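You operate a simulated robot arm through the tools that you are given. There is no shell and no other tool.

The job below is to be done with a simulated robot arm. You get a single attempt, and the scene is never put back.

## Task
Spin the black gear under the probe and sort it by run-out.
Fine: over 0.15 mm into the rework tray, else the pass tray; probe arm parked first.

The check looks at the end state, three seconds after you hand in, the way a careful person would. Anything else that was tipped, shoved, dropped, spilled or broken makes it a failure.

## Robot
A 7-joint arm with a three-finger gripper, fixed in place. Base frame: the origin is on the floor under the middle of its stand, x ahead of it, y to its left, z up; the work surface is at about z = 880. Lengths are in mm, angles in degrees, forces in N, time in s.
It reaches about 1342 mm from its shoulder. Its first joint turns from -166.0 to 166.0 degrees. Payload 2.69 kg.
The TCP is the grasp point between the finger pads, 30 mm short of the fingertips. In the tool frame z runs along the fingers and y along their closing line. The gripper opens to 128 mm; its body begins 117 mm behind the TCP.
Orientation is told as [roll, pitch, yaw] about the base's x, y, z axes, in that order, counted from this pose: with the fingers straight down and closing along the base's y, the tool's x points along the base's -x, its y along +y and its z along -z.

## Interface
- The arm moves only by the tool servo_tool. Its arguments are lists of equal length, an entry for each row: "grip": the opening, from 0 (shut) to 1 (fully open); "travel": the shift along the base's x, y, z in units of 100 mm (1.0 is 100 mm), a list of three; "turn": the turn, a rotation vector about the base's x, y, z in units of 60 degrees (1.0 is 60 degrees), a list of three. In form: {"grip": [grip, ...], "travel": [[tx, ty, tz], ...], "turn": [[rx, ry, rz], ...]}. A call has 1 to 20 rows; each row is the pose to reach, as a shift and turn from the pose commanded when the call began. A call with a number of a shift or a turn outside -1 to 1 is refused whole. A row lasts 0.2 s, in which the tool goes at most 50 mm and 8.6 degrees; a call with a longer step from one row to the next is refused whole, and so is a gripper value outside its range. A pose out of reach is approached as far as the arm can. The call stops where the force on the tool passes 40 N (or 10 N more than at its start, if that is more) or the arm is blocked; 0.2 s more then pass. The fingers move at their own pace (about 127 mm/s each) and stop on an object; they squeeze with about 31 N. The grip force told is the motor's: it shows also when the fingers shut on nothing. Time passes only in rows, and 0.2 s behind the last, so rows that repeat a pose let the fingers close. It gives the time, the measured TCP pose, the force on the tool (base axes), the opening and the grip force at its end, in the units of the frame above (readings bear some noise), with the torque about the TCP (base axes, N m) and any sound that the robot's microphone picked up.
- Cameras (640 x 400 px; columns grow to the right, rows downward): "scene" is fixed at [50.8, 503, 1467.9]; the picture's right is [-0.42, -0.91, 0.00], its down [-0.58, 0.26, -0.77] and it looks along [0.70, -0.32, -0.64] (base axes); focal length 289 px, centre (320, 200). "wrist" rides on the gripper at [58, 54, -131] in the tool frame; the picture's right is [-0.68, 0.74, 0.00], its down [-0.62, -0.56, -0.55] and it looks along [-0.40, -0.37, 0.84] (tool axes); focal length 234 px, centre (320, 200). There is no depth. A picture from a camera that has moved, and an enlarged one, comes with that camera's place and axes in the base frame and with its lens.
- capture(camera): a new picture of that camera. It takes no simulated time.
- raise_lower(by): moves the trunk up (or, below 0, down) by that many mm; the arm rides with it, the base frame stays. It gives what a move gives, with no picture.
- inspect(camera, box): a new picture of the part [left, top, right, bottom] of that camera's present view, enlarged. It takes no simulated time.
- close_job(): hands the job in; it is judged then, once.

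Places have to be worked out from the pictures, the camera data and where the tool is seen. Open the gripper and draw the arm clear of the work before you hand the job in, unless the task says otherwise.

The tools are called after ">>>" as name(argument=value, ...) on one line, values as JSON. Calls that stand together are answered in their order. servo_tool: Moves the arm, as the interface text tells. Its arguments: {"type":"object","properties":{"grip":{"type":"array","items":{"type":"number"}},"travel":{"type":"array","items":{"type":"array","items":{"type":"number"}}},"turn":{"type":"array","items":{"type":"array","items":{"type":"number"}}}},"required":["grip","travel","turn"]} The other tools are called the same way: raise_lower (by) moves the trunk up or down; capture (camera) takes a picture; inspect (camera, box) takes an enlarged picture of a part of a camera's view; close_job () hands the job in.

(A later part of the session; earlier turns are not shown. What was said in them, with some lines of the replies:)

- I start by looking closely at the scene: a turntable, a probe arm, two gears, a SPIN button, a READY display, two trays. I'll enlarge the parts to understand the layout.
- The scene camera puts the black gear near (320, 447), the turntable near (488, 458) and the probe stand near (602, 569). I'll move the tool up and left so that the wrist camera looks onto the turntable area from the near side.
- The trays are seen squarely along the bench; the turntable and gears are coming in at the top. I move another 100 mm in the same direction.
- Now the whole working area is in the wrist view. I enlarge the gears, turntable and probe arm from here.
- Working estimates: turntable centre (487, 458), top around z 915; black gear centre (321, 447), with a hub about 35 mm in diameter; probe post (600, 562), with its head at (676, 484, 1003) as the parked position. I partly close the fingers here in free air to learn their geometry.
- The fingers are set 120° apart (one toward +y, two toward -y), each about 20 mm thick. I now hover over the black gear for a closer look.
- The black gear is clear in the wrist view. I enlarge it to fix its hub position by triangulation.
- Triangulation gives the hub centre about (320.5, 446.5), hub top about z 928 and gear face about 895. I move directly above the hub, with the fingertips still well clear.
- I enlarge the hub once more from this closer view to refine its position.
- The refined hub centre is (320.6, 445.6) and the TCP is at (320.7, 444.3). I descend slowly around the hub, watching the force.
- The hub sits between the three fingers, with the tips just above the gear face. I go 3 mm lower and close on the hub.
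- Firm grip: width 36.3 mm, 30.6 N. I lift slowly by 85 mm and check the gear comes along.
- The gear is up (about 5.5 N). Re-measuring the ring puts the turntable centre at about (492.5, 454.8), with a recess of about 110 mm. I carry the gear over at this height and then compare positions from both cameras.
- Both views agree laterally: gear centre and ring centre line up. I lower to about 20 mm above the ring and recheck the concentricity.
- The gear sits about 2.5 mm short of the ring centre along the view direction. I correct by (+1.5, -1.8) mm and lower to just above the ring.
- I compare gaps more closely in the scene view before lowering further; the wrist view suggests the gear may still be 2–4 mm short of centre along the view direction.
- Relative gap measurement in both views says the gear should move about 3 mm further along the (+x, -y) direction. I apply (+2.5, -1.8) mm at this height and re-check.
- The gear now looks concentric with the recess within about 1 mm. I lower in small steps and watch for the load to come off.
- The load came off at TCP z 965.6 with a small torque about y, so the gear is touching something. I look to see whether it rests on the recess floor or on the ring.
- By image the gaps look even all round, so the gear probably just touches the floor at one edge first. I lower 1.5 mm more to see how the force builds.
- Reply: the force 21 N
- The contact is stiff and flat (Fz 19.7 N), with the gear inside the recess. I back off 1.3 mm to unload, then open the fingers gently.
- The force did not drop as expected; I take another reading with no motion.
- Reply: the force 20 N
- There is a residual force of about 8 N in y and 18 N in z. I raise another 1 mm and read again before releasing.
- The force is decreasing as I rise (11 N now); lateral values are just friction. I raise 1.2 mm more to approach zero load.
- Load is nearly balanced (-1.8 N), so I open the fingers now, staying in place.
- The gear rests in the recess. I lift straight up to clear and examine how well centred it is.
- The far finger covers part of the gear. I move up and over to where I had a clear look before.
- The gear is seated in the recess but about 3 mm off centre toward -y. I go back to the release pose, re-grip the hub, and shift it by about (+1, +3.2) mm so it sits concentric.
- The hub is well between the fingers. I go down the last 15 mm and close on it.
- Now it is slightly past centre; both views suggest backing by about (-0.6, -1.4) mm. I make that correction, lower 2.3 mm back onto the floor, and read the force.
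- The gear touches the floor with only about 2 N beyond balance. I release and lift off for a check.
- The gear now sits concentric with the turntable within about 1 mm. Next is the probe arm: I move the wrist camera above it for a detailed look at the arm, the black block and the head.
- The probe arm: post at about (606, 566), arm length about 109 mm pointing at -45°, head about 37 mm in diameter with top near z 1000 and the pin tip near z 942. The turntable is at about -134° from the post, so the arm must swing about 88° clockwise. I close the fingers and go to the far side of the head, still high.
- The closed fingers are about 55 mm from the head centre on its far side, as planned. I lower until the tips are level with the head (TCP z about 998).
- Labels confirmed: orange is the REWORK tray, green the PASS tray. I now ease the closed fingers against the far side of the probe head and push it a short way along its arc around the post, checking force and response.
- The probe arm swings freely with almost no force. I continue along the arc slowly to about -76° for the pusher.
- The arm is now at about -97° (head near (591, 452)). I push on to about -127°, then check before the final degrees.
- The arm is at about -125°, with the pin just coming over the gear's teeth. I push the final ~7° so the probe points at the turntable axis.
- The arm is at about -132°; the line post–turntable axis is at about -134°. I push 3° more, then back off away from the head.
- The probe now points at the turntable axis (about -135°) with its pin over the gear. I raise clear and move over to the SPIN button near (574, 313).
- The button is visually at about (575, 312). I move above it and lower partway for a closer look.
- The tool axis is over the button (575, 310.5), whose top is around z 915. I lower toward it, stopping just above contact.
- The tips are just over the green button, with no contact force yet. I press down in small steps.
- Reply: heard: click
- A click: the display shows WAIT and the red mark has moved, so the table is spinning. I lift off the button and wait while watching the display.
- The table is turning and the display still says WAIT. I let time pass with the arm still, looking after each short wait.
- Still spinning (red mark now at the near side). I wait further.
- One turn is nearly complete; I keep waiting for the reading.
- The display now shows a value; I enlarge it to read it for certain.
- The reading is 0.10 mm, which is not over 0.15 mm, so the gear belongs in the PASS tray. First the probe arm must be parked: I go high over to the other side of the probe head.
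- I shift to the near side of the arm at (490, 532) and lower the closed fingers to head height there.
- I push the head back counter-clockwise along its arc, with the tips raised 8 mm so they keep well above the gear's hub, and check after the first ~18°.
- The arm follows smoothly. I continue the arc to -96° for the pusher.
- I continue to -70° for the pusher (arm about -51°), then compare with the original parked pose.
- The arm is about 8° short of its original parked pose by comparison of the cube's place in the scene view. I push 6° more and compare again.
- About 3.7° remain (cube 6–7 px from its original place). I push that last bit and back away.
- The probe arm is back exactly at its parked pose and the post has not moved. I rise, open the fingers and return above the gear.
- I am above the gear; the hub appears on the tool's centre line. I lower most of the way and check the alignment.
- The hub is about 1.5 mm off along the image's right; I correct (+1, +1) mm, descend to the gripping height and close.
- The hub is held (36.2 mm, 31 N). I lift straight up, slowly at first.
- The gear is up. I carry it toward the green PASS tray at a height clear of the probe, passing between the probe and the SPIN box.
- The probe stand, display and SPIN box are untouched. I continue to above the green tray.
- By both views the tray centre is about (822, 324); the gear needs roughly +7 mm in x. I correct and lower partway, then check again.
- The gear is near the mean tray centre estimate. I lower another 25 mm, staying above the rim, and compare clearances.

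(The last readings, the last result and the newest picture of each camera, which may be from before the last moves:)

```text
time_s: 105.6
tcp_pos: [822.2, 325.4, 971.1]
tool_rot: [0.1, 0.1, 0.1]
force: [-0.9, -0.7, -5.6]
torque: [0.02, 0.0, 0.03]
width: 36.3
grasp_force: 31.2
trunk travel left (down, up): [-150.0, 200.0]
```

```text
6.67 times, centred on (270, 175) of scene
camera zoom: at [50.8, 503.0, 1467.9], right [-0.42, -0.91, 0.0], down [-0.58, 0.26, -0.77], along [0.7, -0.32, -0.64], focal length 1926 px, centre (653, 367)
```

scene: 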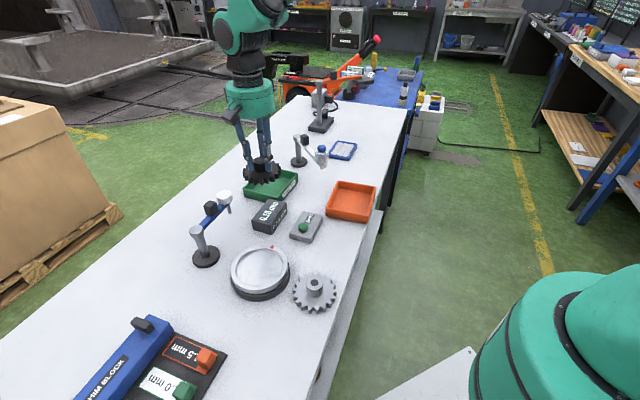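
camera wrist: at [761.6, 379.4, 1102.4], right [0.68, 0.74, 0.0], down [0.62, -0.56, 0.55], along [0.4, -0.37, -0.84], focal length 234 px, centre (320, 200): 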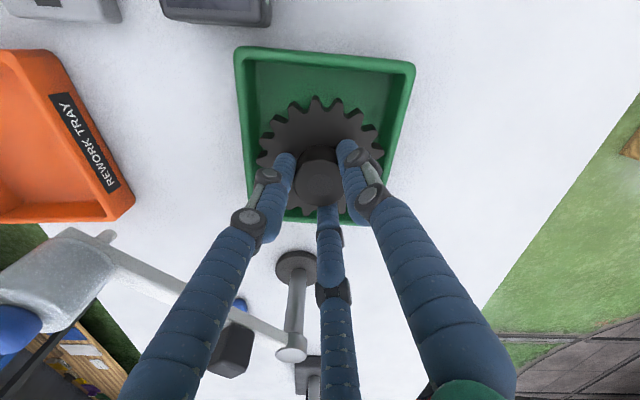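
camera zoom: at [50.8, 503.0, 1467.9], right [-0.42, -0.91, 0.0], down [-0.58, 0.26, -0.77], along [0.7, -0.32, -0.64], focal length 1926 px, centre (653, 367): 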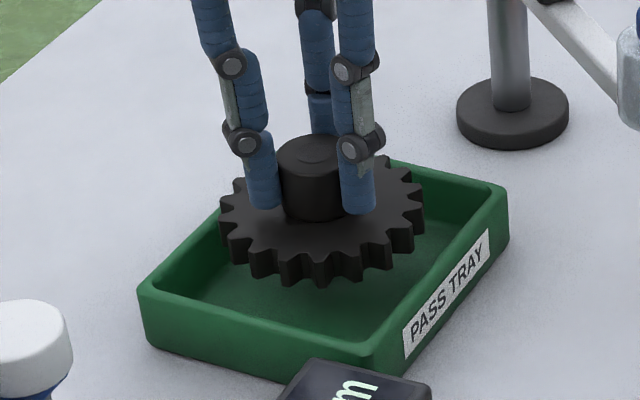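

In the wrist view the gear is centred in the tray in both directions within about 1–2 mm. I lower to just above the expected floor contact.

>>> servo_tool(grip=[0.15, 0.15, 0.15, 0.15, 0.15], travel=[[0, 0, -0.1], [0, 0, -0.2], [0, 0, -0.26], [0, 0, -0.28], [0, 0, -0.28]], turn=[[0, 0, 0], [0, 0, 0], [0, 0, 0], [0, 0, 0], [0, 0, 0]])

>>> inspect(camera="scene", box=[235, 145, 305, 205])

>>> capture(camera="wrist")

```text
time_s: 106.8
tcp_pos: [822.4, 325.3, 942.3]
tool_rot: [0.0, 0.0, 0.2]
force: [0.2, 0.3, -5.1]
torque: [0.01, 0.0, 0.02]
width: 36.3
grasp_force: 30.0
trunk travel left (down, up): [-150.0, 200.0]
```

```text
6.67 times, centred on (270, 175) of scene
camera zoom: at [50.8, 503.0, 1467.9], right [-0.42, -0.91, 0.0], down [-0.58, 0.26, -0.77], along [0.7, -0.32, -0.64], focal length 1926 px, centre (653, 367)
```

zoom: 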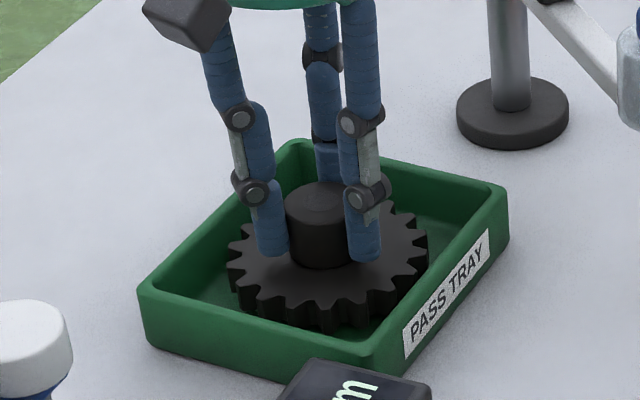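

```text
taken
camera wrist: at [761.7, 379.2, 1074.3], right [0.68, 0.74, 0.0], down [0.62, -0.56, 0.55], along [0.4, -0.37, -0.84], focal length 234 px, centre (320, 200)
```

wrist: 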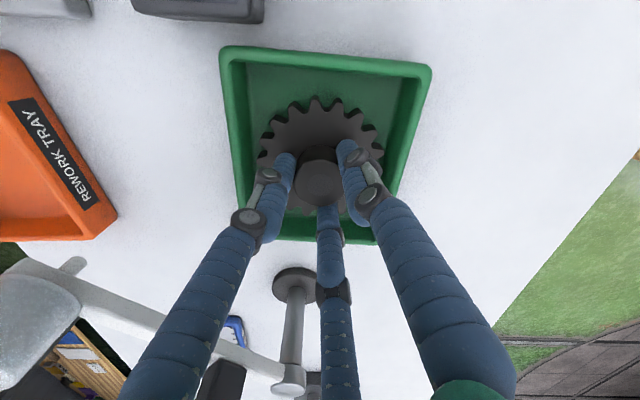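

The gear is inside the tray walls, clear on all sides. I lower in small steps until the load comes off.

>>> servo_tool(grip=[0.15, 0.15, 0.15], travel=[[0, 0, -0.015], [0, 0, -0.03], [0, 0, -0.03]], turn=[[0, 0, 0], [0, 0, 0], [0, 0, 0]])

```text
time_s: 107.6
tcp_pos: [822.6, 325.1, 940.4]
tool_rot: [0.0, 0.0, 0.1]
force: [-0.2, -0.3, -5.0]
torque: [-0.02, 0.01, -0.01]
width: 36.1
grasp_force: 31.2
trunk travel left (down, up): [-150.0, 200.0]
```

Still carrying the full weight; two more millimetres down.

>>> servo_tool(grip=[0.15, 0.15, 0.15], travel=[[0, 0, -0.01], [0, 0, -0.02], [0, 0, -0.02]], turn=[[0, 0, 0], [0, 0, 0], [0, 0, 0]])

```text
time_s: 108.4
tcp_pos: [823.4, 323.8, 938.0]
tool_rot: [-0.1, 0.1, 0.0]
force: [-0.1, -0.6, -4.5]
torque: [-0.04, -0.01, 0.01]
width: 36.1
grasp_force: 31.3
trunk travel left (down, up): [-150.0, 200.0]
```

No contact yet; another 1.5 mm.

>>> servo_tool(grip=[0.15, 0.15, 0.15], travel=[[0, 0, -0.008], [0, 0, -0.015], [0, 0, -0.015]], turn=[[0, 0, 0], [0, 0, 0], [0, 0, 0]])

```text
time_s: 109.2
tcp_pos: [823.4, 324.4, 937.5]
tool_rot: [0.0, 0.0, 0.1]
force: [-2.0, -0.3, 4.2]
torque: [-0.01, 0.13, 0.0]
width: 36.0
grasp_force: 30.7
trunk travel left (down, up): [-150.0, 200.0]
```

The gear now rests on the tray floor (Fz +4). I ease up a touch, open the fingers gently to about 50 mm, and hold.

>>> servo_tool(grip=[0.15, 0.2, 0.28, 0.34, 0.4, 0.42, 0.42], travel=[[0, 0, 0.006], [0, 0, 0.006], [0, 0, 0.006], [0, 0, 0.006], [0, 0, 0.006], [0, 0, 0.006], [0, 0, 0.006]], turn=[[0, 0, 0], [0, 0, 0], [0, 0, 0], [0, 0, 0], [0, 0, 0], [0, 0, 0], [0, 0, 0]])

>>> inspect(camera="scene", box=[235, 145, 305, 205])

>>> capture(camera="wrist")

```text
time_s: 110.8
tcp_pos: [823.7, 325.5, 937.5]
tool_rot: [0.0, -0.1, 0.0]
force: [0.2, 0.0, -0.1]
torque: [-0.01, -0.02, -0.02]
width: 53.8
grasp_force: 0.0
trunk travel left (down, up): [-150.0, 200.0]
```

```text
6.67 times, centred on (270, 175) of scene
camera zoom: at [50.8, 503.0, 1467.9], right [-0.42, -0.91, 0.0], down [-0.58, 0.26, -0.77], along [0.7, -0.32, -0.64], focal length 1926 px, centre (653, 367)
```

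zoom: 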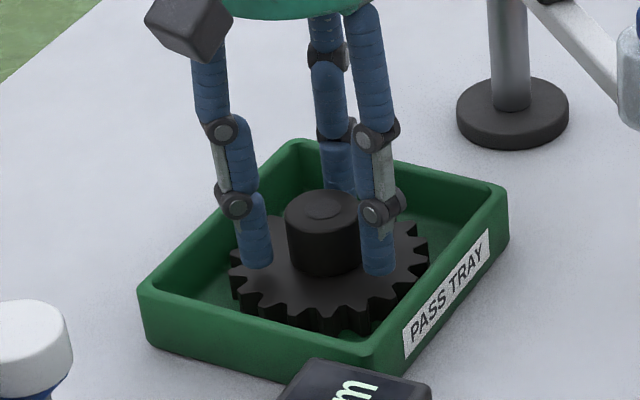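

```text
taken
camera wrist: at [762.7, 379.0, 1068.8], right [0.68, 0.74, 0.0], down [0.62, -0.56, 0.55], along [0.4, -0.37, -0.84], focal length 234 px, centre (320, 200)
```

wrist: 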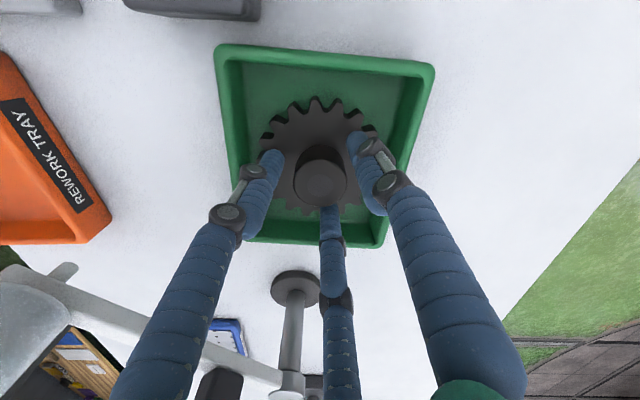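

The gear lies flat in the PASS tray and the fingers are free. I lift straight up and then draw the arm back, clear of the bench.

>>> servo_tool(grip=[0.42, 0.42, 0.42, 0.42, 0.42, 0.42, 0.42], travel=[[0, 0, 0.1], [0, 0, 0.25], [0, 0, 0.45], [0, 0, 0.65], [0, 0, 0.85], [0, 0, 1], [0, 0, 1]], turn=[[0, 0, 0], [0, 0, 0], [0, 0, 0], [0, 0, 0], [0, 0, 0], [0, 0, 0], [0, 0, 0]])

>>> servo_tool(grip=[0.42, 0.5, 0.7, 0.9, 1, 1, 1], travel=[[-0.1, -0.02, 0.2], [-0.3, -0.1, 0.4], [-0.5, -0.2, 0.65], [-0.7, -0.3, 0.9], [-0.9, -0.35, 1], [-1, -0.4, 1], [-1, -0.4, 1]], turn=[[0, 0, 0], [0, 0, 0], [0, 0, 0], [0, 0, 0], [0, 0, 0], [0, 0, 0], [0, 0, 0]])

>>> servo_tool(grip=[1, 1, 1, 1, 1, 1], travel=[[-0.2, -0.05, 0.2], [-0.4, -0.1, 0.4], [-0.6, -0.15, 0.6], [-0.75, -0.2, 0.8], [-0.75, -0.2, 0.8], [-0.75, -0.2, 0.8]], turn=[[0, 0, 0], [0, 0, 0], [0, 0, 0], [0, 0, 0], [0, 0, 0], [0, 0, 0]])

>>> capture(camera="scene")

>>> capture(camera="wrist")

```text
time_s: 112.4
tcp_pos: [824.6, 324.3, 1037.6]
tool_rot: [0.0, 0.0, 0.1]
force: [-0.4, 0.1, 0.1]
torque: [0.01, -0.02, 0.0]
width: 53.7
grasp_force: 0.0
trunk travel left (down, up): [-150.0, 200.0]
```

```text
time_s: 114.0
tcp_pos: [720.9, 284.0, 1134.4]
tool_rot: [0.1, 0.0, 0.1]
force: [0.4, -0.3, 0.4]
torque: [0.02, 0.01, -0.01]
width: 127.9
grasp_force: 0.1
trunk travel left (down, up): [-150.0, 200.0]
```

```text
time_s: 115.4
tcp_pos: [649.6, 265.3, 1217.0]
tool_rot: [0.0, 0.0, -0.1]
force: [-0.3, 0.2, -0.8]
torque: [-0.01, 0.03, 0.0]
width: 128.2
grasp_force: 0.2
trunk travel left (down, up): [-150.0, 200.0]
```

```text
taken
```

scene: 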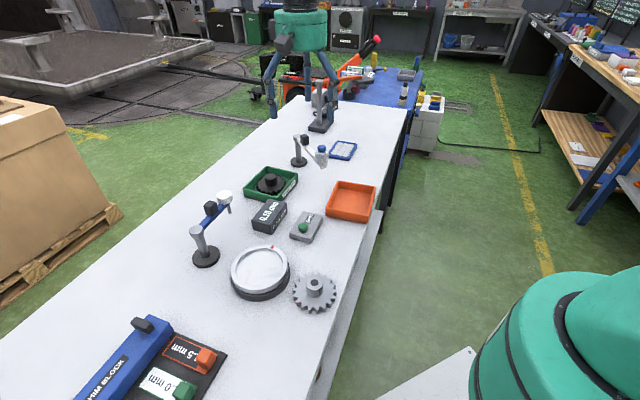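

```text
taken
camera wrist: at [589.1, 320.1, 1347.9], right [0.68, 0.74, 0.0], down [0.62, -0.56, 0.55], along [0.4, -0.37, -0.84], focal length 234 px, centre (320, 200)
```

wrist: 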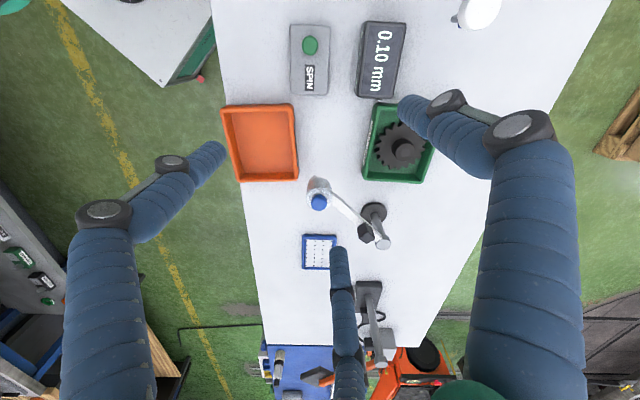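

The arm is back at its start pose, open. A last enlarged check of the tray, the probe and the display before handing in.

>>> inspect(camera="scene", box=[170, 150, 330, 280])

>>> inspect(camera="wrist", box=[340, 0, 480, 200])

```text
3.08 times, centred on (250, 215) of scene
camera zoom: at [50.8, 503.0, 1467.9], right [-0.42, -0.91, 0.0], down [-0.58, 0.26, -0.77], along [0.7, -0.32, -0.64], focal length 889 px, centre (535, 154)
```

zoom: 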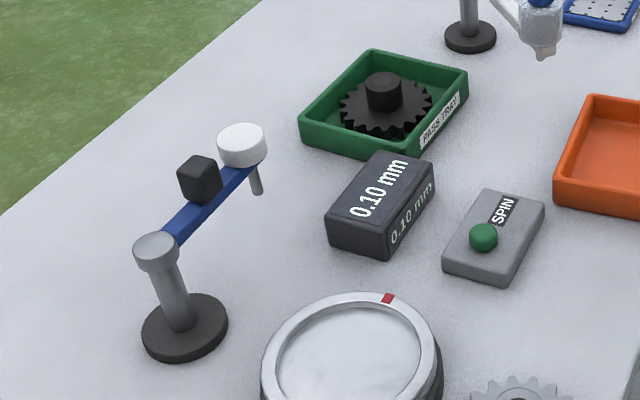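

```text
2.00 times, centred on (410, 100) of wrist
camera zoom: at [589.1, 320.1, 1347.9], right [0.68, 0.74, 0.0], down [0.62, -0.56, 0.55], along [0.4, -0.37, -0.84], focal length 468 px, centre (140, 400)
```

zoom: 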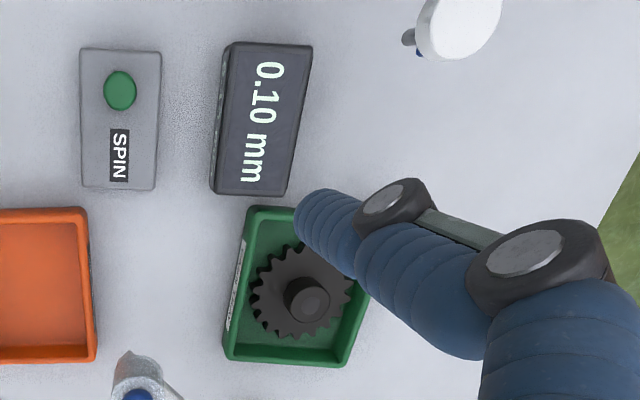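

The gear read 0.10 mm and lies flat in the PASS tray. The probe arm is parked at its original pose, nothing else has moved, and the robot arm is clear, so I hand the job in.

>>> close_job()

```text
The job is handed in.
```

The black gear read 0.10 mm run-out, which is not over 0.15 mm, so I sorted it into the green PASS tray and handed the job in.

I seated the gear on the turntable, swung the probe over it, pressed SPIN and waited for the reading to appear. The probe arm went back to its original parked position before I lifted the gear off.

In the final pictures the gear lies flat in the tray and nothing else looks disturbed. The gripper is open and the arm is back at its starting pose. No verdict came back when I handed it in.
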